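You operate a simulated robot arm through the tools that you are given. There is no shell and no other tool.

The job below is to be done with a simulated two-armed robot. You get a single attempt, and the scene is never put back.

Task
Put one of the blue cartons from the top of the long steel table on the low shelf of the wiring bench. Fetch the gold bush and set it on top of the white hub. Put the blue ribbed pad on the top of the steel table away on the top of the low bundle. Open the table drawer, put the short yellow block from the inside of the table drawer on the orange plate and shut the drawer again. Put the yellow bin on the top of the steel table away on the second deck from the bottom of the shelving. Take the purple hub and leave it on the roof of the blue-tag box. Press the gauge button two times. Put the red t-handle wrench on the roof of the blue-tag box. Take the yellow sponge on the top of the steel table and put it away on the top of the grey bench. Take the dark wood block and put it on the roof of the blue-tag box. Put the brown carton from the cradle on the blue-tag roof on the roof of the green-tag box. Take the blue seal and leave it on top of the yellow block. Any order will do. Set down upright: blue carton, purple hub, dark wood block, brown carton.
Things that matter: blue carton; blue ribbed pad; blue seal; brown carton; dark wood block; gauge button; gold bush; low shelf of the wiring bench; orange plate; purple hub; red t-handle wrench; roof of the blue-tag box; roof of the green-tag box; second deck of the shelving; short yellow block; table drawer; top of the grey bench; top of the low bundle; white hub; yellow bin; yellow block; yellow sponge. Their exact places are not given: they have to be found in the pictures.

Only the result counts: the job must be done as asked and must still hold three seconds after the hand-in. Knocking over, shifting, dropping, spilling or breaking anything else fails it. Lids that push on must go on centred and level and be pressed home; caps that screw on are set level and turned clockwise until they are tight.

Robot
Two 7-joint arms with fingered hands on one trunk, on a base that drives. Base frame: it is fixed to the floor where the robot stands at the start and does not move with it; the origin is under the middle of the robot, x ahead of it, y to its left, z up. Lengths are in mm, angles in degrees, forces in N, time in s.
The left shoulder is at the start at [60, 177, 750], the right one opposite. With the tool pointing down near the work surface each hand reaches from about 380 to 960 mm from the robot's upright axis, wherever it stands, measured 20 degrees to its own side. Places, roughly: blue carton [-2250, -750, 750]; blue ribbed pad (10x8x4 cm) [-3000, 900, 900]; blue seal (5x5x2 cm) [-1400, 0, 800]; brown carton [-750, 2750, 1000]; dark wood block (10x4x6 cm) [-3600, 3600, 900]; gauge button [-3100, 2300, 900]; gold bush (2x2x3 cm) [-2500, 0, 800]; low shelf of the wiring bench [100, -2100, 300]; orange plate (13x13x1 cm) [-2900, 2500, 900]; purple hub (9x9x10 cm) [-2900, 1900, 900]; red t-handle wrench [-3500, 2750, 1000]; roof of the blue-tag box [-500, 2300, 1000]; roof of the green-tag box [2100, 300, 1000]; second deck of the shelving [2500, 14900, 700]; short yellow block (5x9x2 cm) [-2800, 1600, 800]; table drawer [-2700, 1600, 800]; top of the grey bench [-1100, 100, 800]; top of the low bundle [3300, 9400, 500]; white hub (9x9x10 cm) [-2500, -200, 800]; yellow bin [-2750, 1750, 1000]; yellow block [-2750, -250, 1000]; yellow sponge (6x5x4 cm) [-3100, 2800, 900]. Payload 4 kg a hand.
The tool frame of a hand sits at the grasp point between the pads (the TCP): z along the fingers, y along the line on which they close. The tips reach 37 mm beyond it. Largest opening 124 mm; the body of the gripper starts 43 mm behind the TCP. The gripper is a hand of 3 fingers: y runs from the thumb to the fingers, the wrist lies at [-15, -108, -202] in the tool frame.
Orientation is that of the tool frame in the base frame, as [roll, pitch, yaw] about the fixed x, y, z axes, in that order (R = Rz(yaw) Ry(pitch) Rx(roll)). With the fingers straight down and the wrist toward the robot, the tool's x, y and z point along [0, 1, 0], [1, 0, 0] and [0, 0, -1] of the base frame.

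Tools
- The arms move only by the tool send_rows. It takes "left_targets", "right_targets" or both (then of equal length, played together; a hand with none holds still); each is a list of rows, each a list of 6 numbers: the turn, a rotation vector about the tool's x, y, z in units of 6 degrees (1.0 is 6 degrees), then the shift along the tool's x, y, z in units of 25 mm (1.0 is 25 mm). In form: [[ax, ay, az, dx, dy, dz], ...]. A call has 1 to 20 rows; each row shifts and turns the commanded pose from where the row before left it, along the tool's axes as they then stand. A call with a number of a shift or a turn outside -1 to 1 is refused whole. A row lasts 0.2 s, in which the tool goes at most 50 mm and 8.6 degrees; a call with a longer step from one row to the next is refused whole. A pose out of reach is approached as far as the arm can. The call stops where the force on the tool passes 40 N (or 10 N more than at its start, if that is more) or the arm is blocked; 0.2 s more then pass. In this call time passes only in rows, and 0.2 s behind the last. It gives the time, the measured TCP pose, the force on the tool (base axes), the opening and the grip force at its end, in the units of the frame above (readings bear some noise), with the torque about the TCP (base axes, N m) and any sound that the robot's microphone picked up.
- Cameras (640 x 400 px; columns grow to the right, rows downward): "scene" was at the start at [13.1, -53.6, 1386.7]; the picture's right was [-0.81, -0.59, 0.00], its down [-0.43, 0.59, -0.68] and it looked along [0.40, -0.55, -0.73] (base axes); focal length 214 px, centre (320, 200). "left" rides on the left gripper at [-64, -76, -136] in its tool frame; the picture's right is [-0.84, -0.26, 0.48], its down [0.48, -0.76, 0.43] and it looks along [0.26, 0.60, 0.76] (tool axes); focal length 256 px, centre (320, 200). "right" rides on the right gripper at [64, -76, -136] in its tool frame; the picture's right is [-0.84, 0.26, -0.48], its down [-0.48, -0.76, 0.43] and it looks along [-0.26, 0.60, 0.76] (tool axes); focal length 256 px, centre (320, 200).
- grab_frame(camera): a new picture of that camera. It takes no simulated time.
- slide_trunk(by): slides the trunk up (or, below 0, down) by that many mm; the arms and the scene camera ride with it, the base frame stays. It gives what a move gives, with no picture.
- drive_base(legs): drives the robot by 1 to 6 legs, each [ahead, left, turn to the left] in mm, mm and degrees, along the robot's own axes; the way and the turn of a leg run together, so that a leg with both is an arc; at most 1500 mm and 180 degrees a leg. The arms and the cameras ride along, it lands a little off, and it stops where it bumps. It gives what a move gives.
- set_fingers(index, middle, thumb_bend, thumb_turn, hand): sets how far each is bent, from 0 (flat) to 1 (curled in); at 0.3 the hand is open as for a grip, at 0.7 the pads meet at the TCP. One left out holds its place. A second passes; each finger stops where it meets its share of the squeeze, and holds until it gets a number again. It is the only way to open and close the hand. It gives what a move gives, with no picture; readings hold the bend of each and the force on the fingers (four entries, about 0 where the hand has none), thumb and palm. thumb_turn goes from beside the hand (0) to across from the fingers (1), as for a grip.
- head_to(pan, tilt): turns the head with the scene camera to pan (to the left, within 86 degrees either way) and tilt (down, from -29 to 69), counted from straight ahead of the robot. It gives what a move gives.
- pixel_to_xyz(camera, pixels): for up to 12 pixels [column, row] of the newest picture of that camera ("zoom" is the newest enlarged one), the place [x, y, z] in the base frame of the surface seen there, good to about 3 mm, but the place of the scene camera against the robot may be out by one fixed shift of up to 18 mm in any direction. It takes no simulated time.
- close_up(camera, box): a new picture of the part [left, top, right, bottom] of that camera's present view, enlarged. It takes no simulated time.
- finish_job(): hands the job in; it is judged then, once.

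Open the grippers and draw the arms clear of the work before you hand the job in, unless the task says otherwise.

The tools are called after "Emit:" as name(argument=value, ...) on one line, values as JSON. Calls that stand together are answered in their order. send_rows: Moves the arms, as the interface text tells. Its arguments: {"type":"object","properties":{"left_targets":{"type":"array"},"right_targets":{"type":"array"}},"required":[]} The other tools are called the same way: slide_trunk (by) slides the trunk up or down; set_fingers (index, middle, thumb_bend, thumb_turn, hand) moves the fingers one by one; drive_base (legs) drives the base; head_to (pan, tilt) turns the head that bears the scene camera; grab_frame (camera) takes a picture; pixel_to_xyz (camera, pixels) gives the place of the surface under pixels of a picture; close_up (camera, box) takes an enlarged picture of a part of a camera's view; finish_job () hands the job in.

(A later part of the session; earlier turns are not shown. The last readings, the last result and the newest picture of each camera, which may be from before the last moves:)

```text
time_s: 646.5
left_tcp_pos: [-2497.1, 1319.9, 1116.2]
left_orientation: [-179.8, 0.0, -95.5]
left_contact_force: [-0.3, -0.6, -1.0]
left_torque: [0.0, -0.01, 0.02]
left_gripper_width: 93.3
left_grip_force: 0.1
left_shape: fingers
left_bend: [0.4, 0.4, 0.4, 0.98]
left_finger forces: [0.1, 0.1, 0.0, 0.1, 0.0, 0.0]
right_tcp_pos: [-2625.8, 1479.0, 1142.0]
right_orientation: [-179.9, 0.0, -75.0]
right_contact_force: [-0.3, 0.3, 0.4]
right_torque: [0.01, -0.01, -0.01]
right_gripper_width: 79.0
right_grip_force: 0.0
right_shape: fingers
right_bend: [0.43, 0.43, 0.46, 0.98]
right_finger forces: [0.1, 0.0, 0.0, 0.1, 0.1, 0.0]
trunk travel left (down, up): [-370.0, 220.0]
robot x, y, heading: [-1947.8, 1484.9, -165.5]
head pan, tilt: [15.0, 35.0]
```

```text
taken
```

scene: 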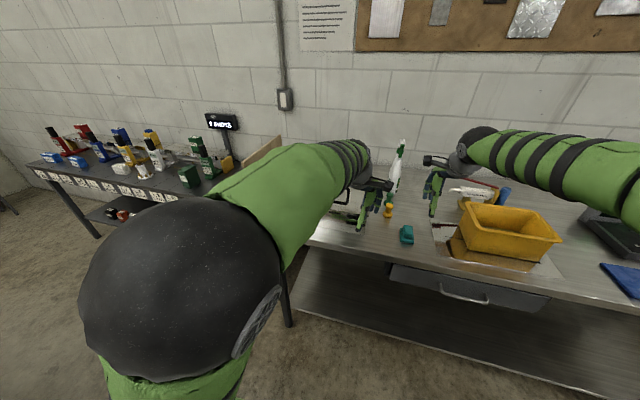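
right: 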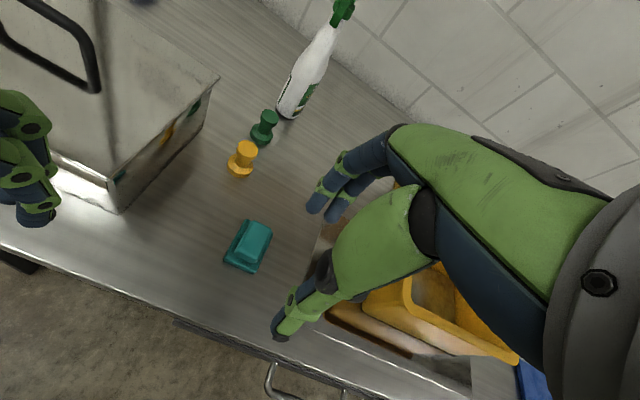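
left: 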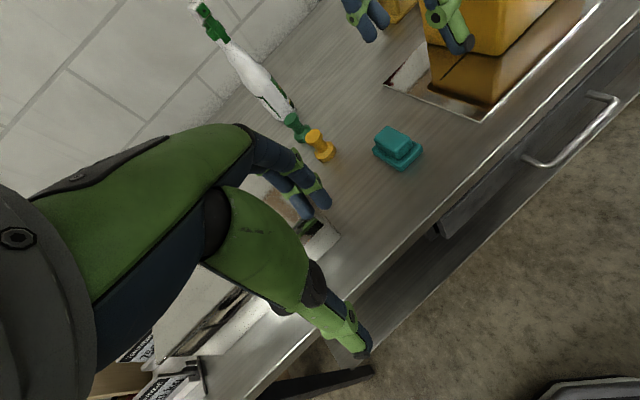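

The pad is hidden behind the steel tray and my arm. I drive left to see past it and use the right hand.

Emit:
drive_base(legs=[[0, 450, 0]])

Emit:
head_to(pan=-12, tilt=35)

Emit:
grab_frame(camera="scene")

Emit:
grab_frame(camera="right")

```text
time_s: 649.2
left_tcp_pos: [-2384.2, 884.6, 1116.0]
left_orientation: [-179.7, 0.1, -96.2]
left_contact_force: [0.3, 0.6, 0.4]
left_torque: [0.0, -0.02, 0.0]
left_gripper_width: 93.2
left_grip_force: 0.0
left_shape: fingers
left_bend: [0.4, 0.4, 0.4, 0.98]
left_finger forces: [0.1, 0.1, 0.1, 0.0, 0.0, 0.0]
right_tcp_pos: [-2510.7, 1044.3, 1141.6]
right_orientation: [-179.9, 0.1, -75.9]
right_contact_force: [0.2, 0.8, -0.2]
right_torque: [0.01, 0.01, -0.02]
right_gripper_width: 79.2
right_grip_force: 0.0
right_shape: fingers
right_bend: [0.43, 0.43, 0.46, 0.98]
right_finger forces: [0.1, 0.1, 0.0, 0.0, 0.1, 0.0]
trunk travel left (down, up): [-370.0, 220.0]
robot x, y, heading: [-1832.4, 1040.6, -165.7]
head pan, tilt: [15.0, 35.0]
```

```text
time_s: 650.1
left_tcp_pos: [-2385.1, 884.9, 1116.2]
left_orientation: [-179.7, 0.0, -96.3]
left_contact_force: [-0.6, -0.3, 0.5]
left_torque: [-0.02, 0.0, -0.01]
left_gripper_width: 93.3
left_grip_force: 0.0
left_shape: fingers
left_bend: [0.4, 0.4, 0.4, 0.98]
left_finger forces: [0.0, 0.1, 0.0, 0.1, 0.0, 0.0]
right_tcp_pos: [-2510.8, 1044.7, 1141.4]
right_orientation: [-179.9, 0.0, -75.8]
right_contact_force: [-0.5, 0.2, -0.8]
right_torque: [0.0, 0.03, -0.02]
right_gripper_width: 78.9
right_grip_force: 0.1
right_shape: fingers
right_bend: [0.43, 0.43, 0.46, 0.98]
right_finger forces: [0.1, 0.1, 0.0, 0.1, 0.1, 0.0]
trunk travel left (down, up): [-370.0, 220.0]
robot x, y, heading: [-1828.0, 1038.8, -165.7]
head pan, tilt: [-12.0, 35.0]
```

```text
taken
```

scene: 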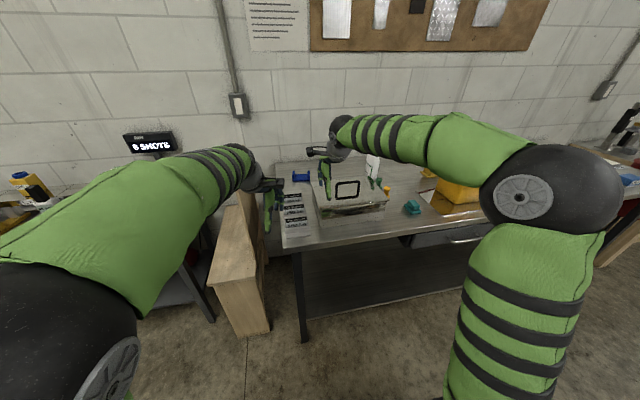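

```text
taken
```

right: 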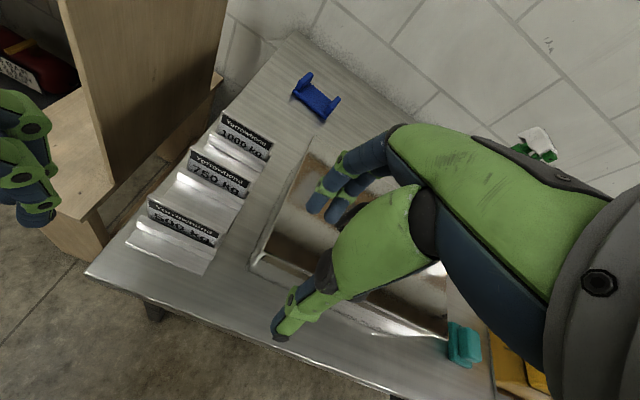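

The blue ribbed pad is at (315,97) in the right camera. I zoom and measure it.

Emit:
close_up(camera="right", box=[270, 50, 370, 140])

Emit:
pixel_to_xyz(camera="zoom", pixels=[[250, 200], [200, 180], [310, 240], [255, 150], [355, 230], [200, 215], [290, 260], [300, 200], [270, 215], [150, 200]])

```text
4.44 times, centred on (320, 95) of right
```

zoom: 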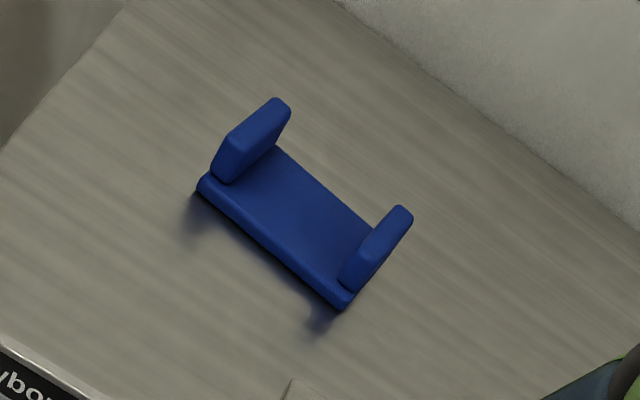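

```text
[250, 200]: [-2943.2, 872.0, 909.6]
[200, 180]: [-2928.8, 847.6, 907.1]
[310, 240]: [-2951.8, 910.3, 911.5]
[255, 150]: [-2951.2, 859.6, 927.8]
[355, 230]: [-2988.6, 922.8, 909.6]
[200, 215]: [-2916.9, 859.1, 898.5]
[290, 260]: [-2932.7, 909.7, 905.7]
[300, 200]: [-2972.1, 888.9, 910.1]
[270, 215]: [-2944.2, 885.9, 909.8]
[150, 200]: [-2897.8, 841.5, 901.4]
```

The pad is a low plate with two end ribs, near the back of the table. I measure more of its outline and the wall behind.

Emit:
pixel_to_xyz(camera="zoom", pixels=[[345, 303], [195, 190], [275, 100], [405, 210], [370, 225], [290, 150], [400, 60], [420, 45], [480, 120], [300, 60], [225, 165], [360, 260]])

```text
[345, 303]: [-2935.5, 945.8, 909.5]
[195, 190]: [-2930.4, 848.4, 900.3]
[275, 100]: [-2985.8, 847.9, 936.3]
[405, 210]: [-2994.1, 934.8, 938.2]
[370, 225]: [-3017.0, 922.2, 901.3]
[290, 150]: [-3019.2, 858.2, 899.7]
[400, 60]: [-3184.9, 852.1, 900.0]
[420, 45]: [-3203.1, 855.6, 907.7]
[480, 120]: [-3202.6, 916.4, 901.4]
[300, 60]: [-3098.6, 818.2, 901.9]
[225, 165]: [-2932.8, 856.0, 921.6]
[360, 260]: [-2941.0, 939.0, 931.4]
```

The pad spans x −2930…−3000, y 848…946, ribs 38 mm high. I raise the trunk 150, drive ahead/left, so the right hand can grip its base plate front-to-back between the ribs.

Emit:
slide_trunk(by=150)

Emit:
drive_base(legs=[[0, 140, 0], [265, 0, 0]])

Emit:
set_fingers(hand="right", index=0.3, middle=0.3, thumb_bend=0.3)

Emit:
grab_frame(camera="right")

```text
time_s: 651.9
left_tcp_pos: [-2384.7, 885.1, 1266.3]
left_orientation: [-179.7, 0.0, -96.3]
left_contact_force: [0.2, 0.7, -0.1]
left_torque: [-0.03, -0.01, -0.03]
left_gripper_width: 93.0
left_grip_force: 0.0
left_shape: fingers
left_bend: [0.4, 0.4, 0.4, 0.98]
left_finger forces: [0.0, 0.0, 0.0, 0.0, 0.0, 0.1]
right_tcp_pos: [-2510.7, 1046.5, 1291.0]
right_orientation: [-179.9, 0.0, -75.9]
right_contact_force: [-0.7, 0.1, 0.1]
right_torque: [-0.02, -0.01, 0.0]
right_gripper_width: 79.0
right_grip_force: 0.0
right_shape: fingers
right_bend: [0.43, 0.43, 0.46, 0.98]
right_finger forces: [0.0, 0.0, 0.1, 0.0, 0.1, 0.0]
trunk travel left (down, up): [-520.0, 70.0]
robot x, y, heading: [-1829.1, 1044.1, -165.6]
head pan, tilt: [-12.0, 35.0]
```

```text
time_s: 654.7
left_tcp_pos: [-2604.9, 683.3, 1266.3]
left_orientation: [-179.6, -0.1, -96.3]
left_contact_force: [0.1, 0.2, 0.4]
left_torque: [-0.01, -0.05, 0.0]
left_gripper_width: 92.9
left_grip_force: 0.1
left_shape: fingers
left_bend: [0.4, 0.4, 0.4, 0.98]
left_finger forces: [0.1, 0.1, 0.1, 0.0, 0.0, 0.0]
right_tcp_pos: [-2732.2, 845.9, 1290.4]
right_orientation: [-179.8, 0.0, -75.8]
right_contact_force: [0.1, -0.4, -0.1]
right_torque: [0.03, -0.01, 0.01]
right_gripper_width: 79.2
right_grip_force: 0.0
right_shape: fingers
right_bend: [0.43, 0.43, 0.46, 0.98]
right_finger forces: [0.0, 0.0, 0.0, 0.1, 0.0, 0.1]
trunk travel left (down, up): [-520.0, 70.0]
robot x, y, heading: [-2050.6, 845.3, -165.8]
head pan, tilt: [-12.0, 35.0]
```

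```text
time_s: 655.7
left_tcp_pos: [-2604.4, 684.5, 1266.4]
left_orientation: [-179.8, 0.1, -96.2]
left_contact_force: [-1.0, 0.4, -0.4]
left_torque: [-0.01, 0.01, -0.01]
left_gripper_width: 93.0
left_grip_force: 0.0
left_shape: fingers
left_bend: [0.4, 0.4, 0.4, 0.98]
left_finger forces: [0.1, 0.0, 0.1, 0.0, 0.0, 0.1]
right_tcp_pos: [-2730.8, 845.0, 1290.7]
right_orientation: [-179.9, 0.0, -75.8]
right_contact_force: [-0.4, 0.0, -0.1]
right_torque: [-0.04, 0.0, -0.02]
right_gripper_width: 123.0
right_grip_force: 0.1
right_shape: fingers
right_bend: [0.3, 0.3, 0.3, 0.98]
right_finger forces: [0.1, 0.0, 0.1, 0.0, 0.1, 0.0]
trunk travel left (down, up): [-520.0, 70.0]
robot x, y, heading: [-2053.7, 841.9, -165.6]
head pan, tilt: [-12.0, 35.0]
```

```text
taken
```

right: 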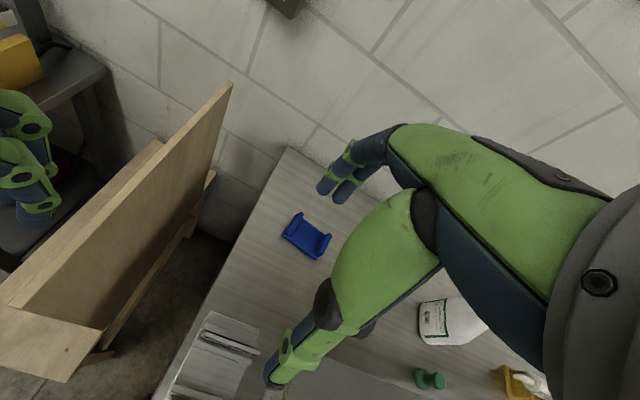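

I move over the pad, turn the hand 11°, and descend to z≈1000.

Emit:
send_rows(right_targets=[[0, 0, 0, -0.47, 0.96, 0], [0, 0, 0, -0.47, 0.96, 0], [0, 0, 0, -0.47, 0.96, 0], [0, 0, 0, -0.47, 0.96, 0], [0, 0, 0, -0.47, 0.96, 0], [0, 0, 0, -0.47, 0.96, 0], [0, 0, 0, -0.47, 0.96, 0.5], [0, 0, 0, -0.47, 0.96, 0.5], [0, 0, 0, -0.47, 0.97, 0.5], [0, 0, 0.92, 0, 0, 0.8], [0, 0, 0.91, 0, 0, 0.8], [0, 0, 0, 0, 0, 1], [0, 0, 0, 0, 0, 1], [0, 0, 0, 0, 0, 1], [0, 0, 0, 0, 0, 1], [0, 0, 0, 0, 0, 1], [0, 0, 0, 0, 0, 1], [0, 0, 0, 0, 0, 1], [0, 0, 0, 0, 0, 1]])

Emit:
grab_frame(camera="right")

```text
time_s: 659.7
left_tcp_pos: [-2604.5, 684.9, 1265.9]
left_orientation: [-179.7, 0.1, -96.2]
left_contact_force: [-0.2, -0.1, 0.1]
left_torque: [-0.01, 0.0, -0.01]
left_gripper_width: 93.1
left_grip_force: 0.1
left_shape: fingers
left_bend: [0.4, 0.4, 0.4, 0.98]
left_finger forces: [0.1, 0.0, 0.0, 0.1, 0.2, 0.1]
right_tcp_pos: [-2965.3, 893.6, 1013.1]
right_orientation: [-179.9, 0.0, -86.8]
right_contact_force: [0.5, 0.4, -0.3]
right_torque: [0.03, 0.0, 0.0]
right_gripper_width: 123.3
right_grip_force: 0.0
right_shape: fingers
right_bend: [0.3, 0.3, 0.3, 0.98]
right_finger forces: [0.0, 0.0, 0.0, 0.0, 0.0, 0.0]
trunk travel left (down, up): [-520.0, 70.0]
robot x, y, heading: [-2049.8, 844.7, -165.7]
head pan, tilt: [-12.0, 35.0]
```

```text
taken
```

right: 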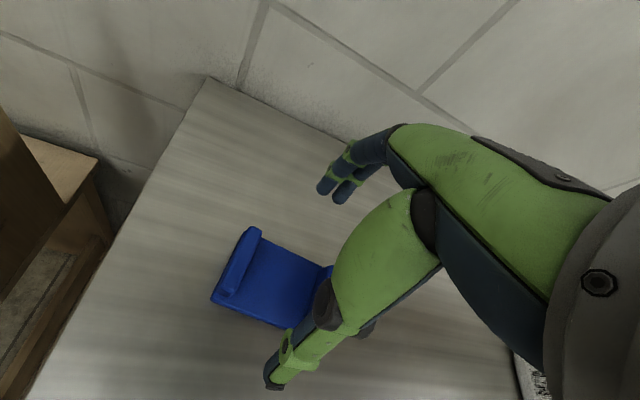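

The pad's base is centred under the hand. I lower to z≈942 and close.

Emit:
send_rows(right_targets=[[0, 0, 0, 0, 0, 1], [0, 0, 0, 0, 0, 1], [0, 0, 0, 0, 0, 0.85]])

Emit:
grab_frame(camera="right")

Emit:
set_fingers(hand="right", index=0.5, middle=0.5, thumb_bend=0.5)

Emit:
grab_frame(camera="right")

```text
time_s: 660.5
left_tcp_pos: [-2604.7, 684.6, 1265.8]
left_orientation: [-179.6, 0.0, -96.2]
left_contact_force: [0.1, -0.5, -0.3]
left_torque: [0.01, 0.0, -0.04]
left_gripper_width: 93.0
left_grip_force: 0.1
left_shape: fingers
left_bend: [0.4, 0.4, 0.4, 0.98]
left_finger forces: [0.0, 0.0, 0.1, 0.0, 0.0, 0.0]
right_tcp_pos: [-2965.7, 892.9, 942.1]
right_orientation: [-180.0, 0.0, -86.8]
right_contact_force: [-0.3, 1.3, 0.0]
right_torque: [0.0, -0.01, 0.02]
right_gripper_width: 123.4
right_grip_force: 0.0
right_shape: fingers
right_bend: [0.3, 0.3, 0.3, 0.98]
right_finger forces: [0.1, 0.0, 0.1, 0.0, 0.1, 0.1]
trunk travel left (down, up): [-520.0, 70.0]
robot x, y, heading: [-2051.7, 842.0, -165.7]
head pan, tilt: [-12.0, 35.0]
```

```text
taken
```

right: 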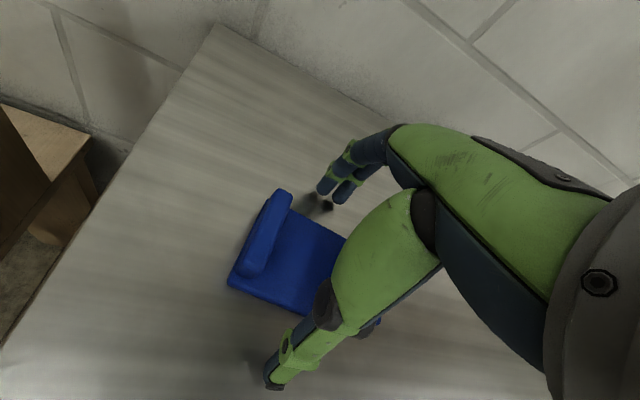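

```text
time_s: 661.5
left_tcp_pos: [-2603.5, 684.6, 1267.1]
left_orientation: [-179.7, 0.1, -96.1]
left_contact_force: [-0.2, -0.3, -0.9]
left_torque: [0.04, -0.01, -0.03]
left_gripper_width: 93.3
left_grip_force: 0.0
left_shape: fingers
left_bend: [0.4, 0.4, 0.4, 0.98]
left_finger forces: [0.0, 0.1, 0.0, 0.0, 0.0, 0.0]
right_tcp_pos: [-2965.8, 894.5, 941.8]
right_orientation: [-179.9, 0.0, -86.8]
right_contact_force: [-1.5, 0.5, 1.0]
right_torque: [0.03, 0.11, -0.03]
right_gripper_width: 68.3
right_grip_force: 2.7
right_shape: fingers
right_bend: [0.49, 0.49, 0.49, 0.97]
right_finger forces: [1.8, 2.3, 0.0, 0.0, 2.3, 0.1]
trunk travel left (down, up): [-520.0, 70.0]
robot x, y, heading: [-2050.3, 845.2, -165.7]
head pan, tilt: [-12.0, 35.0]
```

```text
taken
```

right: 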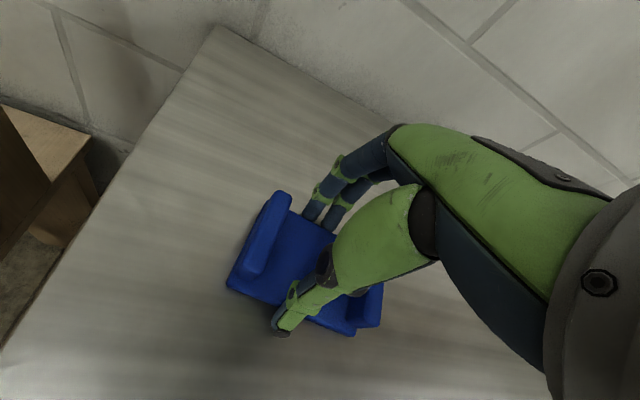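

Contact on the plate's front and back edges. I squeeze more and lift carefully.

Emit:
set_fingers(hand="right", index=0.58, middle=0.58, thumb_bend=0.58)

Emit:
send_rows(right_targets=[[0, 0, 0, 0, 0, -0.3], [0, 0, 0, 0, 0, -0.5], [0, 0, 0, 0, 0, -0.7], [0, 0, 0, 0, 0, -1]])

Emit:
grab_frame(camera="right")

```text
time_s: 662.5
left_tcp_pos: [-2604.1, 685.0, 1266.8]
left_orientation: [-179.7, -0.1, -96.1]
left_contact_force: [-0.1, 0.1, 0.7]
left_torque: [0.0, -0.03, -0.01]
left_gripper_width: 93.2
left_grip_force: 0.1
left_shape: fingers
left_bend: [0.4, 0.4, 0.4, 0.98]
left_finger forces: [0.1, 0.0, 0.1, 0.0, 0.0, 0.1]
right_tcp_pos: [-2964.8, 893.6, 942.5]
right_orientation: [180.0, 0.0, -86.8]
right_contact_force: [-2.9, -0.6, 5.7]
right_torque: [0.04, 0.34, 0.01]
right_gripper_width: 65.4
right_grip_force: 13.9
right_shape: fingers
right_bend: [0.52, 0.52, 0.53, 0.97]
right_finger forces: [6.5, 12.1, 0.0, 0.1, 9.7, 0.0]
trunk travel left (down, up): [-520.0, 70.0]
robot x, y, heading: [-2049.5, 842.8, -165.8]
head pan, tilt: [-12.0, 35.0]
```

```text
time_s: 663.5
left_tcp_pos: [-2603.8, 683.6, 1266.4]
left_orientation: [-179.7, 0.0, -96.1]
left_contact_force: [-1.0, 0.8, 0.5]
left_torque: [0.0, -0.01, -0.03]
left_gripper_width: 93.1
left_grip_force: 0.1
left_shape: fingers
left_bend: [0.4, 0.4, 0.4, 0.98]
left_finger forces: [0.0, 0.0, 0.0, 0.1, 0.0, 0.0]
right_tcp_pos: [-2964.3, 895.7, 1007.6]
right_orientation: [-179.9, 0.1, -86.9]
right_contact_force: [0.2, -0.1, -0.8]
right_torque: [-0.01, 0.0, 0.01]
right_gripper_width: 65.5
right_grip_force: 11.2
right_shape: fingers
right_bend: [0.52, 0.53, 0.53, 0.97]
right_finger forces: [6.0, 5.9, 0.0, 0.0, 10.1, 0.1]
trunk travel left (down, up): [-520.0, 70.0]
robot x, y, heading: [-2050.0, 841.8, -165.9]
head pan, tilt: [-12.0, 35.0]
```

```text
taken
```

right: 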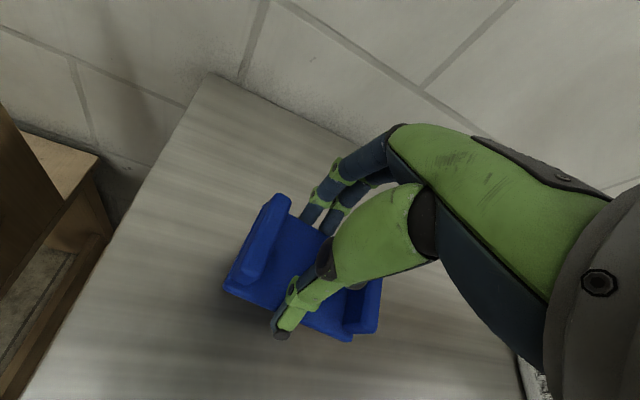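

The pad is lifted level. I raise it and retract.

Emit:
send_rows(right_targets=[[0, 0, 0, 0, 0, -1], [0, 0, 0, 0, 0, -1], [0, 0, 0, 0, 0, -1], [0, 0, 0, 0, 0, -1], [0, 0, 0, 0, 0, -1], [0, 0, 0, 0, 0, -1], [0, 0, 0, 0, 0, -1], [0, 0, 0, 0, 0, -1], [0, 0, 0, 0, 0, -1], [0, 0, 0, 0, -1, 0], [0, 0, 0, 0, -1, 0], [0, 0, 0, 0, -1, 0], [0, 0, 0, 0, -1, 0], [0, 0, 0, 0, -1, 0], [0, 0, 0, 0, -1, 0], [0, 0, 0, 0, -1, 0], [0, 0, 0, 0, -1, 0]])

Emit:
drive_base(legs=[[-250, 0, 0], [0, -820, 0]])

Emit:
grab_frame(camera="left")

Emit:
head_to(pan=0, tilt=40)

Emit:
grab_frame(camera="scene")

```text
time_s: 667.1
left_tcp_pos: [-2603.8, 684.9, 1266.9]
left_orientation: [-179.7, 0.1, -96.3]
left_contact_force: [0.5, -0.1, 0.4]
left_torque: [0.0, -0.01, -0.02]
left_gripper_width: 93.1
left_grip_force: 0.1
left_shape: fingers
left_bend: [0.4, 0.4, 0.4, 0.98]
left_finger forces: [0.0, 0.0, 0.0, 0.1, 0.0, 0.0]
right_tcp_pos: [-2765.9, 909.1, 1231.0]
right_orientation: [-179.8, 0.1, -86.6]
right_contact_force: [0.7, -0.2, -0.9]
right_torque: [0.0, 0.03, 0.02]
right_gripper_width: 65.4
right_grip_force: 10.7
right_shape: fingers
right_bend: [0.52, 0.53, 0.53, 0.97]
right_finger forces: [5.9, 5.7, 0.1, 0.0, 9.8, 0.0]
trunk travel left (down, up): [-520.0, 70.0]
robot x, y, heading: [-2050.4, 841.0, -165.7]
head pan, tilt: [-12.0, 35.0]
```

```text
time_s: 672.8
left_tcp_pos: [-2570.2, 1532.9, 1267.3]
left_orientation: [-179.7, 0.0, -96.5]
left_contact_force: [-0.1, 1.0, 0.3]
left_torque: [0.01, 0.0, -0.02]
left_gripper_width: 93.5
left_grip_force: 0.0
left_shape: fingers
left_bend: [0.4, 0.4, 0.4, 0.98]
left_finger forces: [0.2, 0.0, 0.0, 0.0, 0.1, 0.0]
right_tcp_pos: [-2733.0, 1758.1, 1230.6]
right_orientation: [-179.9, 0.0, -87.0]
right_contact_force: [-0.4, -0.5, -0.8]
right_torque: [-0.02, -0.03, 0.0]
right_gripper_width: 65.4
right_grip_force: 10.2
right_shape: fingers
right_bend: [0.52, 0.53, 0.53, 0.97]
right_finger forces: [5.9, 5.6, 0.0, 0.1, 9.9, 0.0]
trunk travel left (down, up): [-520.0, 70.0]
robot x, y, heading: [-2016.5, 1689.4, -166.2]
head pan, tilt: [-12.0, 35.0]
```

```text
taken
```

left: 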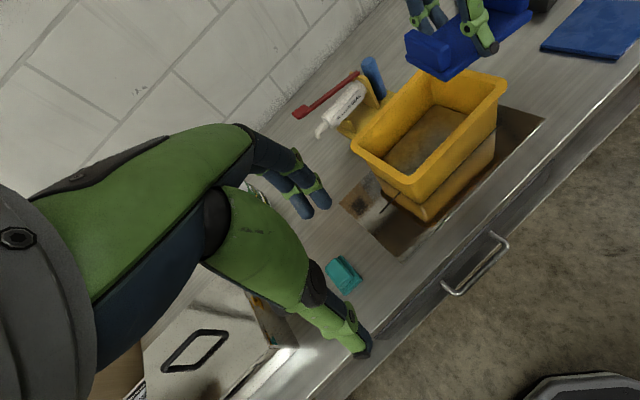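

```text
time_s: 673.6
left_tcp_pos: [-2570.3, 1533.4, 1266.8]
left_orientation: [-179.7, 0.0, -96.6]
left_contact_force: [-0.1, 0.2, -0.1]
left_torque: [0.02, 0.01, 0.02]
left_gripper_width: 93.1
left_grip_force: 0.1
left_shape: fingers
left_bend: [0.4, 0.4, 0.4, 0.98]
left_finger forces: [0.1, 0.1, 0.1, 0.0, 0.0, 0.0]
right_tcp_pos: [-2733.0, 1758.0, 1230.2]
right_orientation: [180.0, 0.0, -87.0]
right_contact_force: [0.6, -0.3, -0.4]
right_torque: [0.03, 0.03, -0.04]
right_gripper_width: 65.2
right_grip_force: 10.6
right_shape: fingers
right_bend: [0.52, 0.53, 0.53, 0.97]
right_finger forces: [5.9, 5.7, 0.1, 0.0, 9.8, 0.1]
trunk travel left (down, up): [-520.0, 70.0]
robot x, y, heading: [-2015.2, 1687.4, -166.0]
head pan, tilt: [0.0, 40.0]
```

```text
taken
```

scene: 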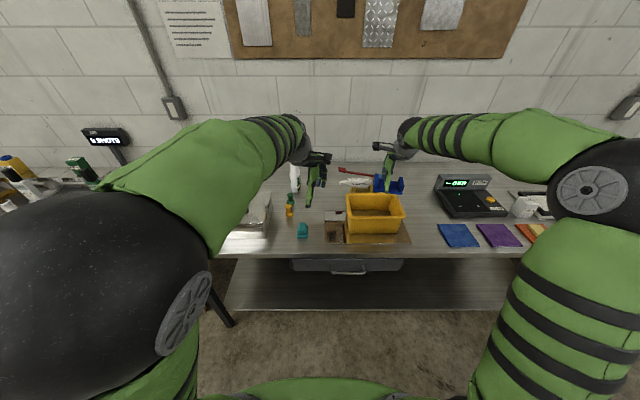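

I see the bin clearly in the left camera. I zoom and measure its rim.

Emit:
close_up(camera="left", box=[330, 50, 550, 240])

Emit:
pixel_to_xyz(camera="zoom", pixels=[[75, 205], [235, 265], [420, 85], [270, 55], [160, 235], [330, 170], [345, 65], [160, 130], [240, 310], [230, 180], [240, 345], [420, 150]])

```text
2.11 times, centred on (440, 145) of left
```

zoom: 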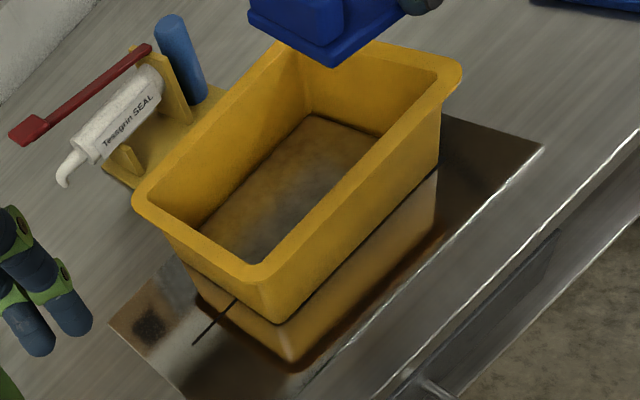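

```text
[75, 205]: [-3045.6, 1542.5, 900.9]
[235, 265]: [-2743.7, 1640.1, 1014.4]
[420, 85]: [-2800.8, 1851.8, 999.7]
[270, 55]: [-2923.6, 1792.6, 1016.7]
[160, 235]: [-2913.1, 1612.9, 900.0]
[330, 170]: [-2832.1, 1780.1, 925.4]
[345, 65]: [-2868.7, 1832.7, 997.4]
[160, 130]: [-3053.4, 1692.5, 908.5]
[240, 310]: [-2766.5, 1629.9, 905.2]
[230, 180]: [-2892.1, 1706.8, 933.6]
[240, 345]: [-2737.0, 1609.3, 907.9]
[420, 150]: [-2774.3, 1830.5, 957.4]
```

Emit:
pixel_to_xyz(camera="zoom", pixels=[[140, 200], [250, 278], [455, 80], [200, 140], [190, 245], [350, 180], [400, 120], [430, 62], [275, 315], [165, 180], [235, 270], [240, 262]])

```text
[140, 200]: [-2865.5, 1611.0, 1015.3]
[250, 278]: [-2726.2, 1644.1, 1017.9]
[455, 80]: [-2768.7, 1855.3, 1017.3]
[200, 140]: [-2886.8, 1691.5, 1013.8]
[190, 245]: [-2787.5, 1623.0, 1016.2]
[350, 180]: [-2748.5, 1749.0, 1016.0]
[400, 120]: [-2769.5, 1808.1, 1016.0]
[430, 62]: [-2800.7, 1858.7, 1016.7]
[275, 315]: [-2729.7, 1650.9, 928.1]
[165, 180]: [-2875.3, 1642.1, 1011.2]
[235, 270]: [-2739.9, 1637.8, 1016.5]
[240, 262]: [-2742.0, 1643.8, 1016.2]
```

The bin is 216×143×107 mm, rim z 1016, empty. I'll pinch its front wall at mid-length with the left hand. I drive right 300 and turn the hand square.

Emit:
drive_base(legs=[[0, -300, 0], [50, 0, 0]])

Emit:
send_rows(left_targets=[[0, 0, -1, 0, 0, 0], [0, 0, -1, 0, 0, 0], [0, 0, -1, 0, 0, 0], [0, 0, 0, 0, 0, 1], [0, 0, 0, 0, 0, 1], [0, 0, 0, 0, 0, 1], [0, 0, 0, 0, 0, 1]])

Emit:
grab_frame(camera="left")

```text
time_s: 676.1
left_tcp_pos: [-2692.5, 1808.2, 1265.1]
left_orientation: [-179.6, -0.1, -96.6]
left_contact_force: [0.0, 0.4, -0.6]
left_torque: [0.04, -0.04, 0.01]
left_gripper_width: 93.1
left_grip_force: 0.1
left_shape: fingers
left_bend: [0.4, 0.4, 0.4, 0.98]
left_finger forces: [0.0, 0.0, 0.0, 0.1, 0.0, 0.0]
right_tcp_pos: [-2855.2, 2032.6, 1229.7]
right_orientation: [-179.8, 0.2, -87.0]
right_contact_force: [-0.5, 0.4, -1.4]
right_torque: [-0.01, -0.03, -0.02]
right_gripper_width: 65.5
right_grip_force: 10.7
right_shape: fingers
right_bend: [0.52, 0.53, 0.53, 0.97]
right_finger forces: [5.9, 5.6, 0.1, 0.0, 9.7, 0.0]
trunk travel left (down, up): [-520.0, 70.0]
robot x, y, heading: [-2138.0, 1963.9, -166.0]
head pan, tilt: [0.0, 40.0]
```

```text
time_s: 677.7
left_tcp_pos: [-2688.3, 1810.6, 1166.8]
left_orientation: [-179.8, -0.2, -78.4]
left_contact_force: [-0.3, -0.1, -0.1]
left_torque: [0.01, -0.03, 0.01]
left_gripper_width: 93.1
left_grip_force: 0.0
left_shape: fingers
left_bend: [0.4, 0.4, 0.4, 0.98]
left_finger forces: [0.0, 0.1, 0.0, 0.0, 0.0, 0.0]
right_tcp_pos: [-2852.6, 2033.0, 1229.5]
right_orientation: [-180.0, 0.0, -87.2]
right_contact_force: [0.2, 0.0, -1.1]
right_torque: [-0.01, 0.01, -0.02]
right_gripper_width: 65.2
right_grip_force: 11.3
right_shape: fingers
right_bend: [0.52, 0.53, 0.53, 0.97]
right_finger forces: [5.8, 5.5, 0.0, 0.0, 9.8, 0.1]
trunk travel left (down, up): [-520.0, 70.0]
robot x, y, heading: [-2140.0, 1965.3, -166.0]
head pan, tilt: [0.0, 40.0]
```

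```text
taken
```

left: 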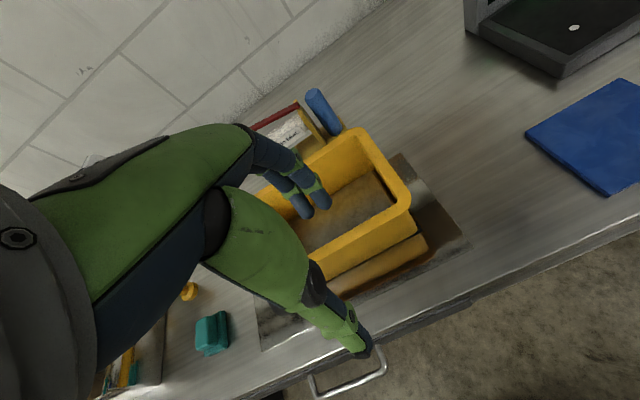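

I measure the front rim from here: outer edge and inner edge points.

Emit:
close_up(camera="left", box=[290, 120, 430, 290])

Emit:
pixel_to_xyz(camera="left", pixels=[[408, 212], [370, 232], [340, 250], [400, 200], [365, 222], [350, 240], [390, 222], [330, 255], [385, 212]])

```text
2.35 times, centred on (360, 205) of left
```

zoom: 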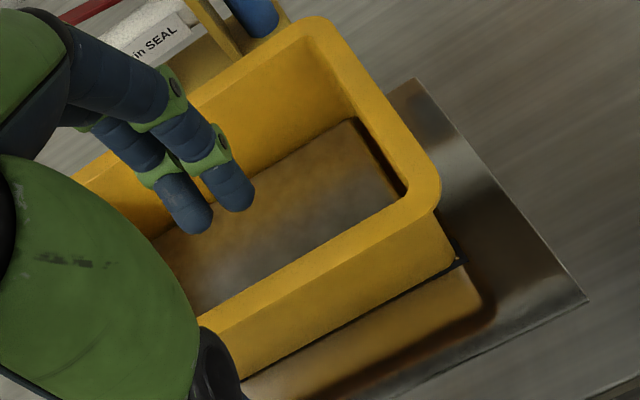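

```text
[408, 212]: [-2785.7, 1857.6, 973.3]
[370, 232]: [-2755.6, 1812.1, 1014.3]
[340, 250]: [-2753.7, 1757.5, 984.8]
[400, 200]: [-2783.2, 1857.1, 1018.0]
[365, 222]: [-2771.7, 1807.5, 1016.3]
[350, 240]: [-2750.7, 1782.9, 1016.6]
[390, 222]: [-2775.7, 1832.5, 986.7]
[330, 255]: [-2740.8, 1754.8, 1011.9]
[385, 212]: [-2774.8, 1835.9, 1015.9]
```

Wall thickness ≈10 mm, mid-point ≈(-2752,1749). I move over it and go down with the fingers inside, thumb outside.

Emit:
send_rows(left_targets=[[0, 0, 0, 0.63, 1, 0], [0, 0, 0, 0.63, 1, 0], [0, 0, 0, 0.64, 1, 0], [0, 0, 0, 0, 0, 1], [0, 0, 0, 0, 0, 1], [0, 0, 0, 0, 0, 1]])

Emit:
grab_frame(camera="left")

```text
time_s: 679.1
left_tcp_pos: [-2755.4, 1747.1, 1094.7]
left_orientation: [-179.7, -0.1, -78.4]
left_contact_force: [-0.4, 0.7, -1.1]
left_torque: [0.03, -0.02, -0.01]
left_gripper_width: 93.1
left_grip_force: 0.1
left_shape: fingers
left_bend: [0.4, 0.4, 0.4, 0.98]
left_finger forces: [0.0, 0.0, 0.0, 0.0, 0.1, 0.0]
right_tcp_pos: [-2852.2, 2033.7, 1231.0]
right_orientation: [-179.8, 0.1, -87.0]
right_contact_force: [0.1, 0.6, -0.2]
right_torque: [0.03, -0.02, -0.01]
right_gripper_width: 65.0
right_grip_force: 10.4
right_shape: fingers
right_bend: [0.52, 0.53, 0.53, 0.97]
right_finger forces: [5.8, 5.4, 0.0, 0.0, 9.6, 0.0]
trunk travel left (down, up): [-520.0, 70.0]
robot x, y, heading: [-2137.2, 1960.9, -166.2]
head pan, tilt: [0.0, 40.0]
```

```text
taken
```

left: 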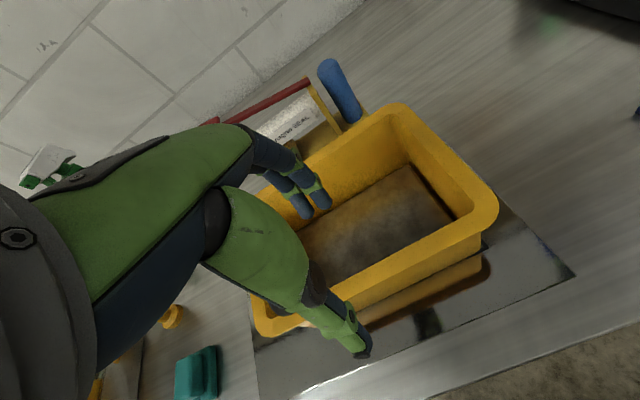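

Fingers are over the inside, thumb outside. I lower ~97 mm and close.

Emit:
send_rows(left_targets=[[0, 0, 0, 0, 0, 1], [0, 0, 0, 0, 0, 1], [0, 0, 0, 0, 0, 1], [0, 0, 0, 0, 0, 0.85]])

Emit:
grab_frame(camera="left")

Emit:
set_fingers(hand="left", index=0.7, middle=0.7, thumb_bend=0.7)

Emit:
grab_frame(camera="left")

```text
time_s: 680.1
left_tcp_pos: [-2750.6, 1746.1, 996.2]
left_orientation: [-179.7, -0.2, -78.4]
left_contact_force: [0.8, -0.8, 0.4]
left_torque: [-0.01, 0.01, 0.01]
left_gripper_width: 93.3
left_grip_force: 0.1
left_shape: fingers
left_bend: [0.4, 0.4, 0.4, 0.98]
left_finger forces: [0.0, 0.0, 0.0, 0.0, 0.0, 0.1]
right_tcp_pos: [-2852.8, 2032.3, 1230.2]
right_orientation: [-179.9, 0.1, -87.0]
right_contact_force: [-0.5, -0.5, 0.2]
right_torque: [-0.02, -0.03, -0.04]
right_gripper_width: 65.6
right_grip_force: 10.9
right_shape: fingers
right_bend: [0.52, 0.53, 0.53, 0.97]
right_finger forces: [5.8, 5.6, 0.1, 0.1, 9.5, 0.0]
trunk travel left (down, up): [-520.0, 70.0]
robot x, y, heading: [-2135.7, 1960.8, -166.3]
head pan, tilt: [0.0, 40.0]
```

```text
taken
```

left: 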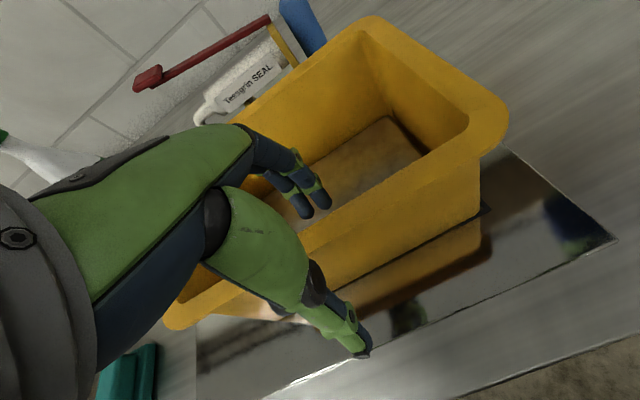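

```text
time_s: 681.1
left_tcp_pos: [-2752.7, 1747.7, 996.9]
left_orientation: [-179.6, -0.1, -78.6]
left_contact_force: [0.9, 0.1, 0.3]
left_torque: [-0.04, 0.16, -0.08]
left_gripper_width: 11.6
left_grip_force: 7.7
left_shape: fingers
left_bend: [0.67, 0.68, 0.68, 0.97]
left_finger forces: [3.7, 2.9, 0.0, 0.0, 8.4, 0.1]
right_tcp_pos: [-2853.4, 2032.7, 1229.9]
right_orientation: [-179.9, 0.1, -87.1]
right_contact_force: [0.1, 0.3, -1.5]
right_torque: [0.03, 0.02, 0.0]
right_gripper_width: 65.2
right_grip_force: 10.4
right_shape: fingers
right_bend: [0.52, 0.53, 0.53, 0.97]
right_finger forces: [5.8, 5.5, 0.1, 0.0, 9.6, 0.0]
trunk travel left (down, up): [-520.0, 70.0]
robot x, y, heading: [-2137.9, 1963.0, -166.2]
head pan, tilt: [0.0, 40.0]
```

```text
taken
```

left: 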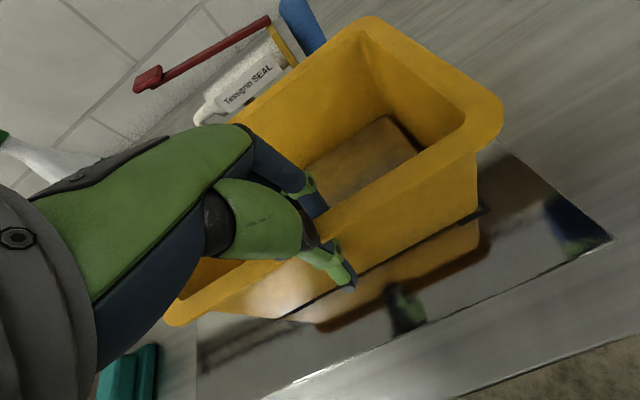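

The wall is pinched (11.6 mm). I squeeze harder for the tilt moment and lift gently.

Emit:
set_fingers(hand="left", index=0.8, middle=0.8, thumb_bend=0.8)

Emit:
send_rows(left_targets=[[0, 0, 0, 0, 0, -0.3], [0, 0, 0, 0, 0, -0.5], [0, 0, 0, 0, 0, -0.7]])

Emit:
grab_frame(camera="left")

Emit:
grab_frame(camera="scene")

```text
time_s: 682.1
left_tcp_pos: [-2753.2, 1746.6, 997.5]
left_orientation: [-179.7, -0.1, -78.5]
left_contact_force: [-0.6, 0.6, 0.3]
left_torque: [0.03, 0.56, -0.23]
left_gripper_width: 4.4
left_grip_force: 25.4
left_shape: fingers
left_bend: [0.66, 0.67, 0.67, 0.97]
left_finger forces: [12.6, 12.5, 0.1, 0.0, 25.8, 0.0]
right_tcp_pos: [-2852.9, 2032.6, 1230.2]
right_orientation: [-179.9, 0.1, -87.2]
right_contact_force: [0.3, 0.1, -1.5]
right_torque: [-0.01, 0.01, 0.01]
right_gripper_width: 65.1
right_grip_force: 10.7
right_shape: fingers
right_bend: [0.52, 0.53, 0.53, 0.97]
right_finger forces: [5.8, 5.5, 0.0, 0.0, 9.7, 0.1]
trunk travel left (down, up): [-520.0, 70.0]
robot x, y, heading: [-2139.0, 1964.9, -166.5]
head pan, tilt: [0.0, 40.0]
```

```text
time_s: 682.9
left_tcp_pos: [-2753.0, 1747.8, 1031.4]
left_orientation: [-179.6, -0.2, -78.6]
left_contact_force: [0.5, 1.1, -4.5]
left_torque: [0.18, -0.01, -0.11]
left_gripper_width: 0.1
left_grip_force: 19.1
left_shape: fingers
left_bend: [0.66, 0.71, 0.73, 0.97]
left_finger forces: [10.0, 8.4, 0.0, 0.1, 17.7, 0.0]
right_tcp_pos: [-2852.8, 2034.2, 1230.1]
right_orientation: [-179.9, 0.1, -87.2]
right_contact_force: [0.6, -0.4, -1.0]
right_torque: [0.0, 0.01, 0.01]
right_gripper_width: 65.1
right_grip_force: 10.6
right_shape: fingers
right_bend: [0.52, 0.53, 0.53, 0.97]
right_finger forces: [5.9, 5.5, 0.0, 0.0, 9.7, 0.1]
trunk travel left (down, up): [-520.0, 70.0]
robot x, y, heading: [-2135.5, 1958.7, -166.3]
head pan, tilt: [0.0, 40.0]
```

```text
taken
```

left: 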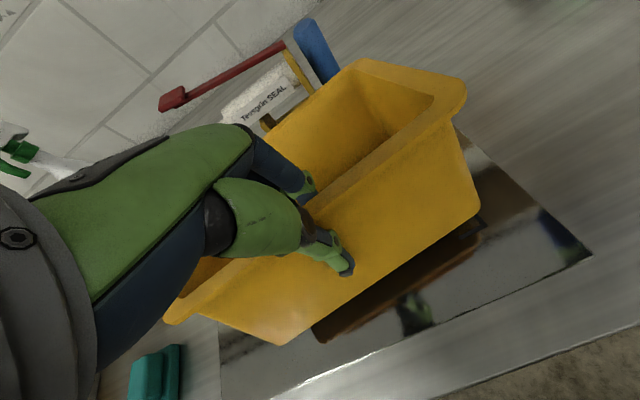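

```text
taken
```

scene: 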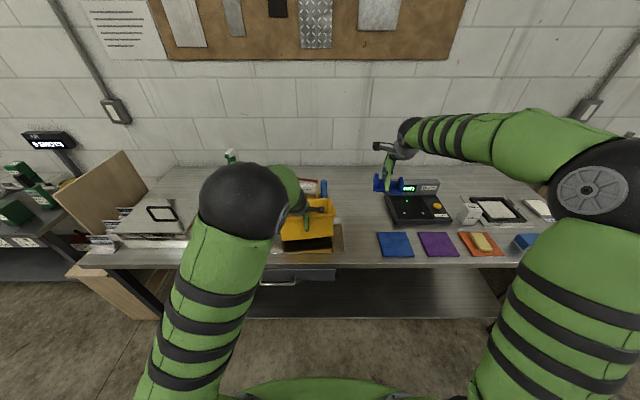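

The bin droops forward: the wall was held only by the finger tips. I set it back down and regrip deeper and harder.

Emit:
send_rows(left_targets=[[0, 0, 0, 0, 0, 0.7], [0, 0, 0, 0, 0, 0.6]])

Emit:
grab_frame(camera="left")

```text
time_s: 683.5
left_tcp_pos: [-2753.4, 1746.8, 998.1]
left_orientation: [-179.7, -0.1, -78.6]
left_contact_force: [1.2, 1.3, 1.6]
left_torque: [-0.1, 0.59, -0.19]
left_gripper_width: 3.0
left_grip_force: 26.5
left_shape: fingers
left_bend: [0.65, 0.71, 0.68, 0.96]
left_finger forces: [15.2, 10.7, 0.0, 0.1, 27.6, 0.1]
right_tcp_pos: [-2853.4, 2033.1, 1230.3]
right_orientation: [-179.8, 0.1, -87.1]
right_contact_force: [-0.5, -0.6, -1.2]
right_torque: [0.01, -0.02, 0.0]
right_gripper_width: 65.1
right_grip_force: 10.2
right_shape: fingers
right_bend: [0.52, 0.53, 0.53, 0.97]
right_finger forces: [5.8, 5.4, 0.0, 0.1, 9.6, 0.0]
trunk travel left (down, up): [-520.0, 70.0]
robot x, y, heading: [-2138.5, 1961.6, -166.0]
head pan, tilt: [0.0, 40.0]
```

```text
taken
```

left: 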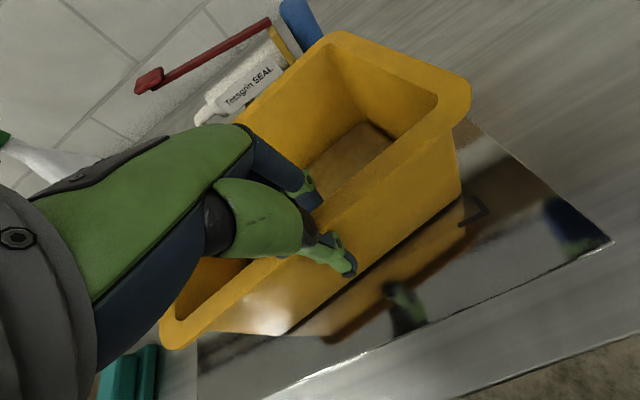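

The bin is flat again. I open a little, go 16 mm deeper, and grip harder.

Emit:
set_fingers(hand="left", index=0.55, middle=0.55, thumb_bend=0.55)

Emit:
send_rows(left_targets=[[0, 0, 0, 0, 0, 0.35], [0, 0, 0, 0, 0, 0.35]])

Emit:
grab_frame(camera="left")

Emit:
set_fingers(hand="left", index=0.95, middle=0.95, thumb_bend=0.95)

Emit:
grab_frame(camera="left")

```text
time_s: 684.5
left_tcp_pos: [-2752.5, 1746.9, 998.4]
left_orientation: [-179.7, -0.2, -78.7]
left_contact_force: [0.2, -0.8, 0.7]
left_torque: [-0.01, 0.01, -0.02]
left_gripper_width: 46.4
left_grip_force: 0.1
left_shape: fingers
left_bend: [0.55, 0.55, 0.55, 0.97]
left_finger forces: [0.1, 0.0, 0.0, 0.0, 0.0, 0.0]
right_tcp_pos: [-2852.9, 2033.3, 1230.6]
right_orientation: [-179.9, 0.1, -87.1]
right_contact_force: [-0.5, 0.4, -1.8]
right_torque: [-0.02, -0.04, 0.0]
right_gripper_width: 65.1
right_grip_force: 10.3
right_shape: fingers
right_bend: [0.52, 0.53, 0.53, 0.97]
right_finger forces: [5.8, 5.4, 0.1, 0.0, 9.5, 0.0]
trunk travel left (down, up): [-520.0, 70.0]
robot x, y, heading: [-2132.9, 1959.9, -166.4]
head pan, tilt: [0.0, 40.0]
```

```text
time_s: 685.1
left_tcp_pos: [-2753.2, 1748.2, 986.3]
left_orientation: [-179.7, -0.1, -78.6]
left_contact_force: [-0.5, 0.2, -0.2]
left_torque: [-0.02, 0.04, -0.01]
left_gripper_width: 46.4
left_grip_force: 0.1
left_shape: fingers
left_bend: [0.55, 0.55, 0.55, 0.97]
left_finger forces: [0.1, 0.1, 0.1, 0.0, 0.0, 0.0]
left hand out of reach, approached as far as the arm can: row 2
right_tcp_pos: [-2852.7, 2034.2, 1230.3]
right_orientation: [-180.0, 0.0, -87.0]
right_contact_force: [0.0, -0.5, -1.4]
right_torque: [0.01, 0.02, -0.02]
right_gripper_width: 64.9
right_grip_force: 10.6
right_shape: fingers
right_bend: [0.52, 0.53, 0.53, 0.97]
right_finger forces: [5.8, 5.4, 0.0, 0.0, 9.6, 0.0]
trunk travel left (down, up): [-520.0, 70.0]
robot x, y, heading: [-2137.1, 1962.5, -166.1]
head pan, tilt: [0.0, 40.0]
```

```text
taken
```

left: 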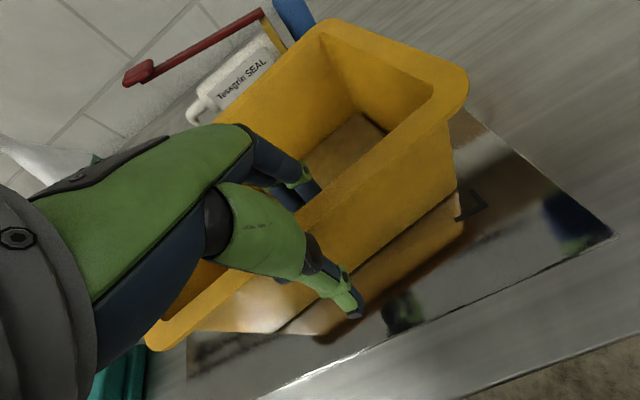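

```text
time_s: 686.1
left_tcp_pos: [-2752.8, 1747.2, 987.2]
left_orientation: [-179.6, 0.1, -78.5]
left_contact_force: [0.1, 1.6, -0.7]
left_torque: [0.07, 0.19, -0.24]
left_gripper_width: 0.1
left_grip_force: 24.1
left_shape: fingers
left_bend: [0.64, 0.67, 0.78, 0.97]
left_finger forces: [11.6, 11.3, 0.0, 0.1, 24.3, 0.1]
right_tcp_pos: [-2853.3, 2033.0, 1229.4]
right_orientation: [-180.0, 0.1, -87.0]
right_contact_force: [0.2, 0.0, -1.2]
right_torque: [0.0, 0.0, 0.02]
right_gripper_width: 65.0
right_grip_force: 10.5
right_shape: fingers
right_bend: [0.52, 0.53, 0.53, 0.97]
right_finger forces: [5.8, 5.4, 0.0, 0.1, 9.6, 0.1]
trunk travel left (down, up): [-520.0, 70.0]
robot x, y, heading: [-2136.3, 1960.8, -166.3]
head pan, tilt: [0.0, 40.0]
```

```text
taken
```

left: 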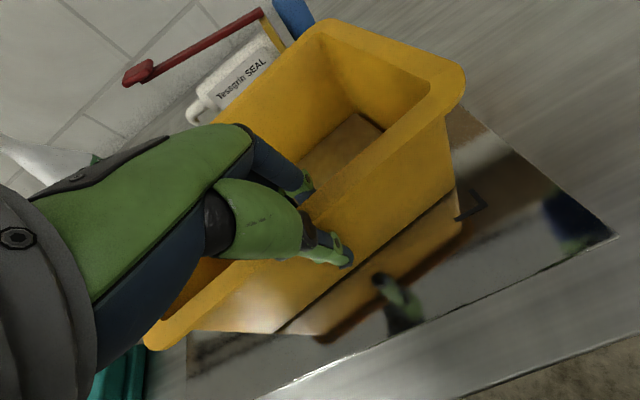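

Grip 24 N. I test the lift again.

Emit:
send_rows(left_targets=[[0, 0, 0, 0, 0, -0.4], [0, 0, 0, 0, 0, -0.6], [0, 0, 0, 0, 0, -0.8]])

Emit:
grab_frame(camera="left")

Emit:
close_up(camera="scene", box=[220, 150, 380, 290])

```text
time_s: 686.9
left_tcp_pos: [-2751.7, 1747.0, 1030.4]
left_orientation: [-179.6, -0.1, -78.4]
left_contact_force: [0.5, -0.5, -8.0]
left_torque: [0.27, -0.5, -0.01]
left_gripper_width: 0.0
left_grip_force: 23.3
left_shape: fingers
left_bend: [0.63, 0.71, 0.79, 0.96]
left_finger forces: [16.2, 7.3, 0.0, 0.0, 21.5, 0.1]
right_tcp_pos: [-2852.9, 2032.8, 1229.7]
right_orientation: [-179.8, 0.1, -87.2]
right_contact_force: [-0.2, 0.0, -0.8]
right_torque: [-0.02, 0.01, 0.0]
right_gripper_width: 65.2
right_grip_force: 10.2
right_shape: fingers
right_bend: [0.52, 0.53, 0.53, 0.97]
right_finger forces: [5.8, 5.5, 0.0, 0.1, 9.6, 0.0]
trunk travel left (down, up): [-520.0, 70.0]
robot x, y, heading: [-2137.9, 1964.2, -166.0]
head pan, tilt: [0.0, 40.0]
```

```text
taken
```

left: 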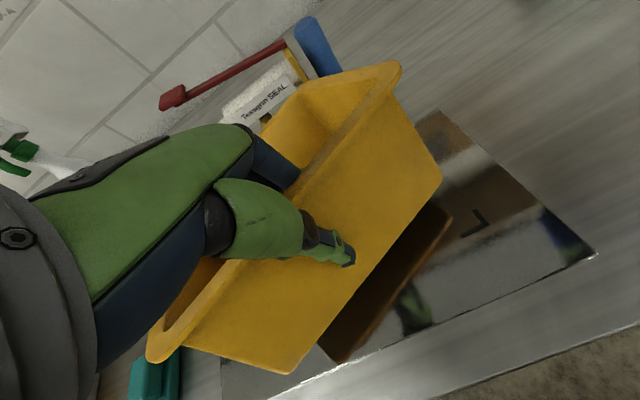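

```text
2.86 times, centred on (300, 220) of scene
```

zoom: 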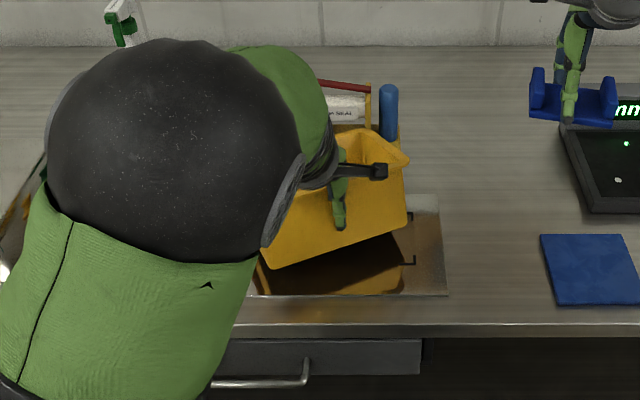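

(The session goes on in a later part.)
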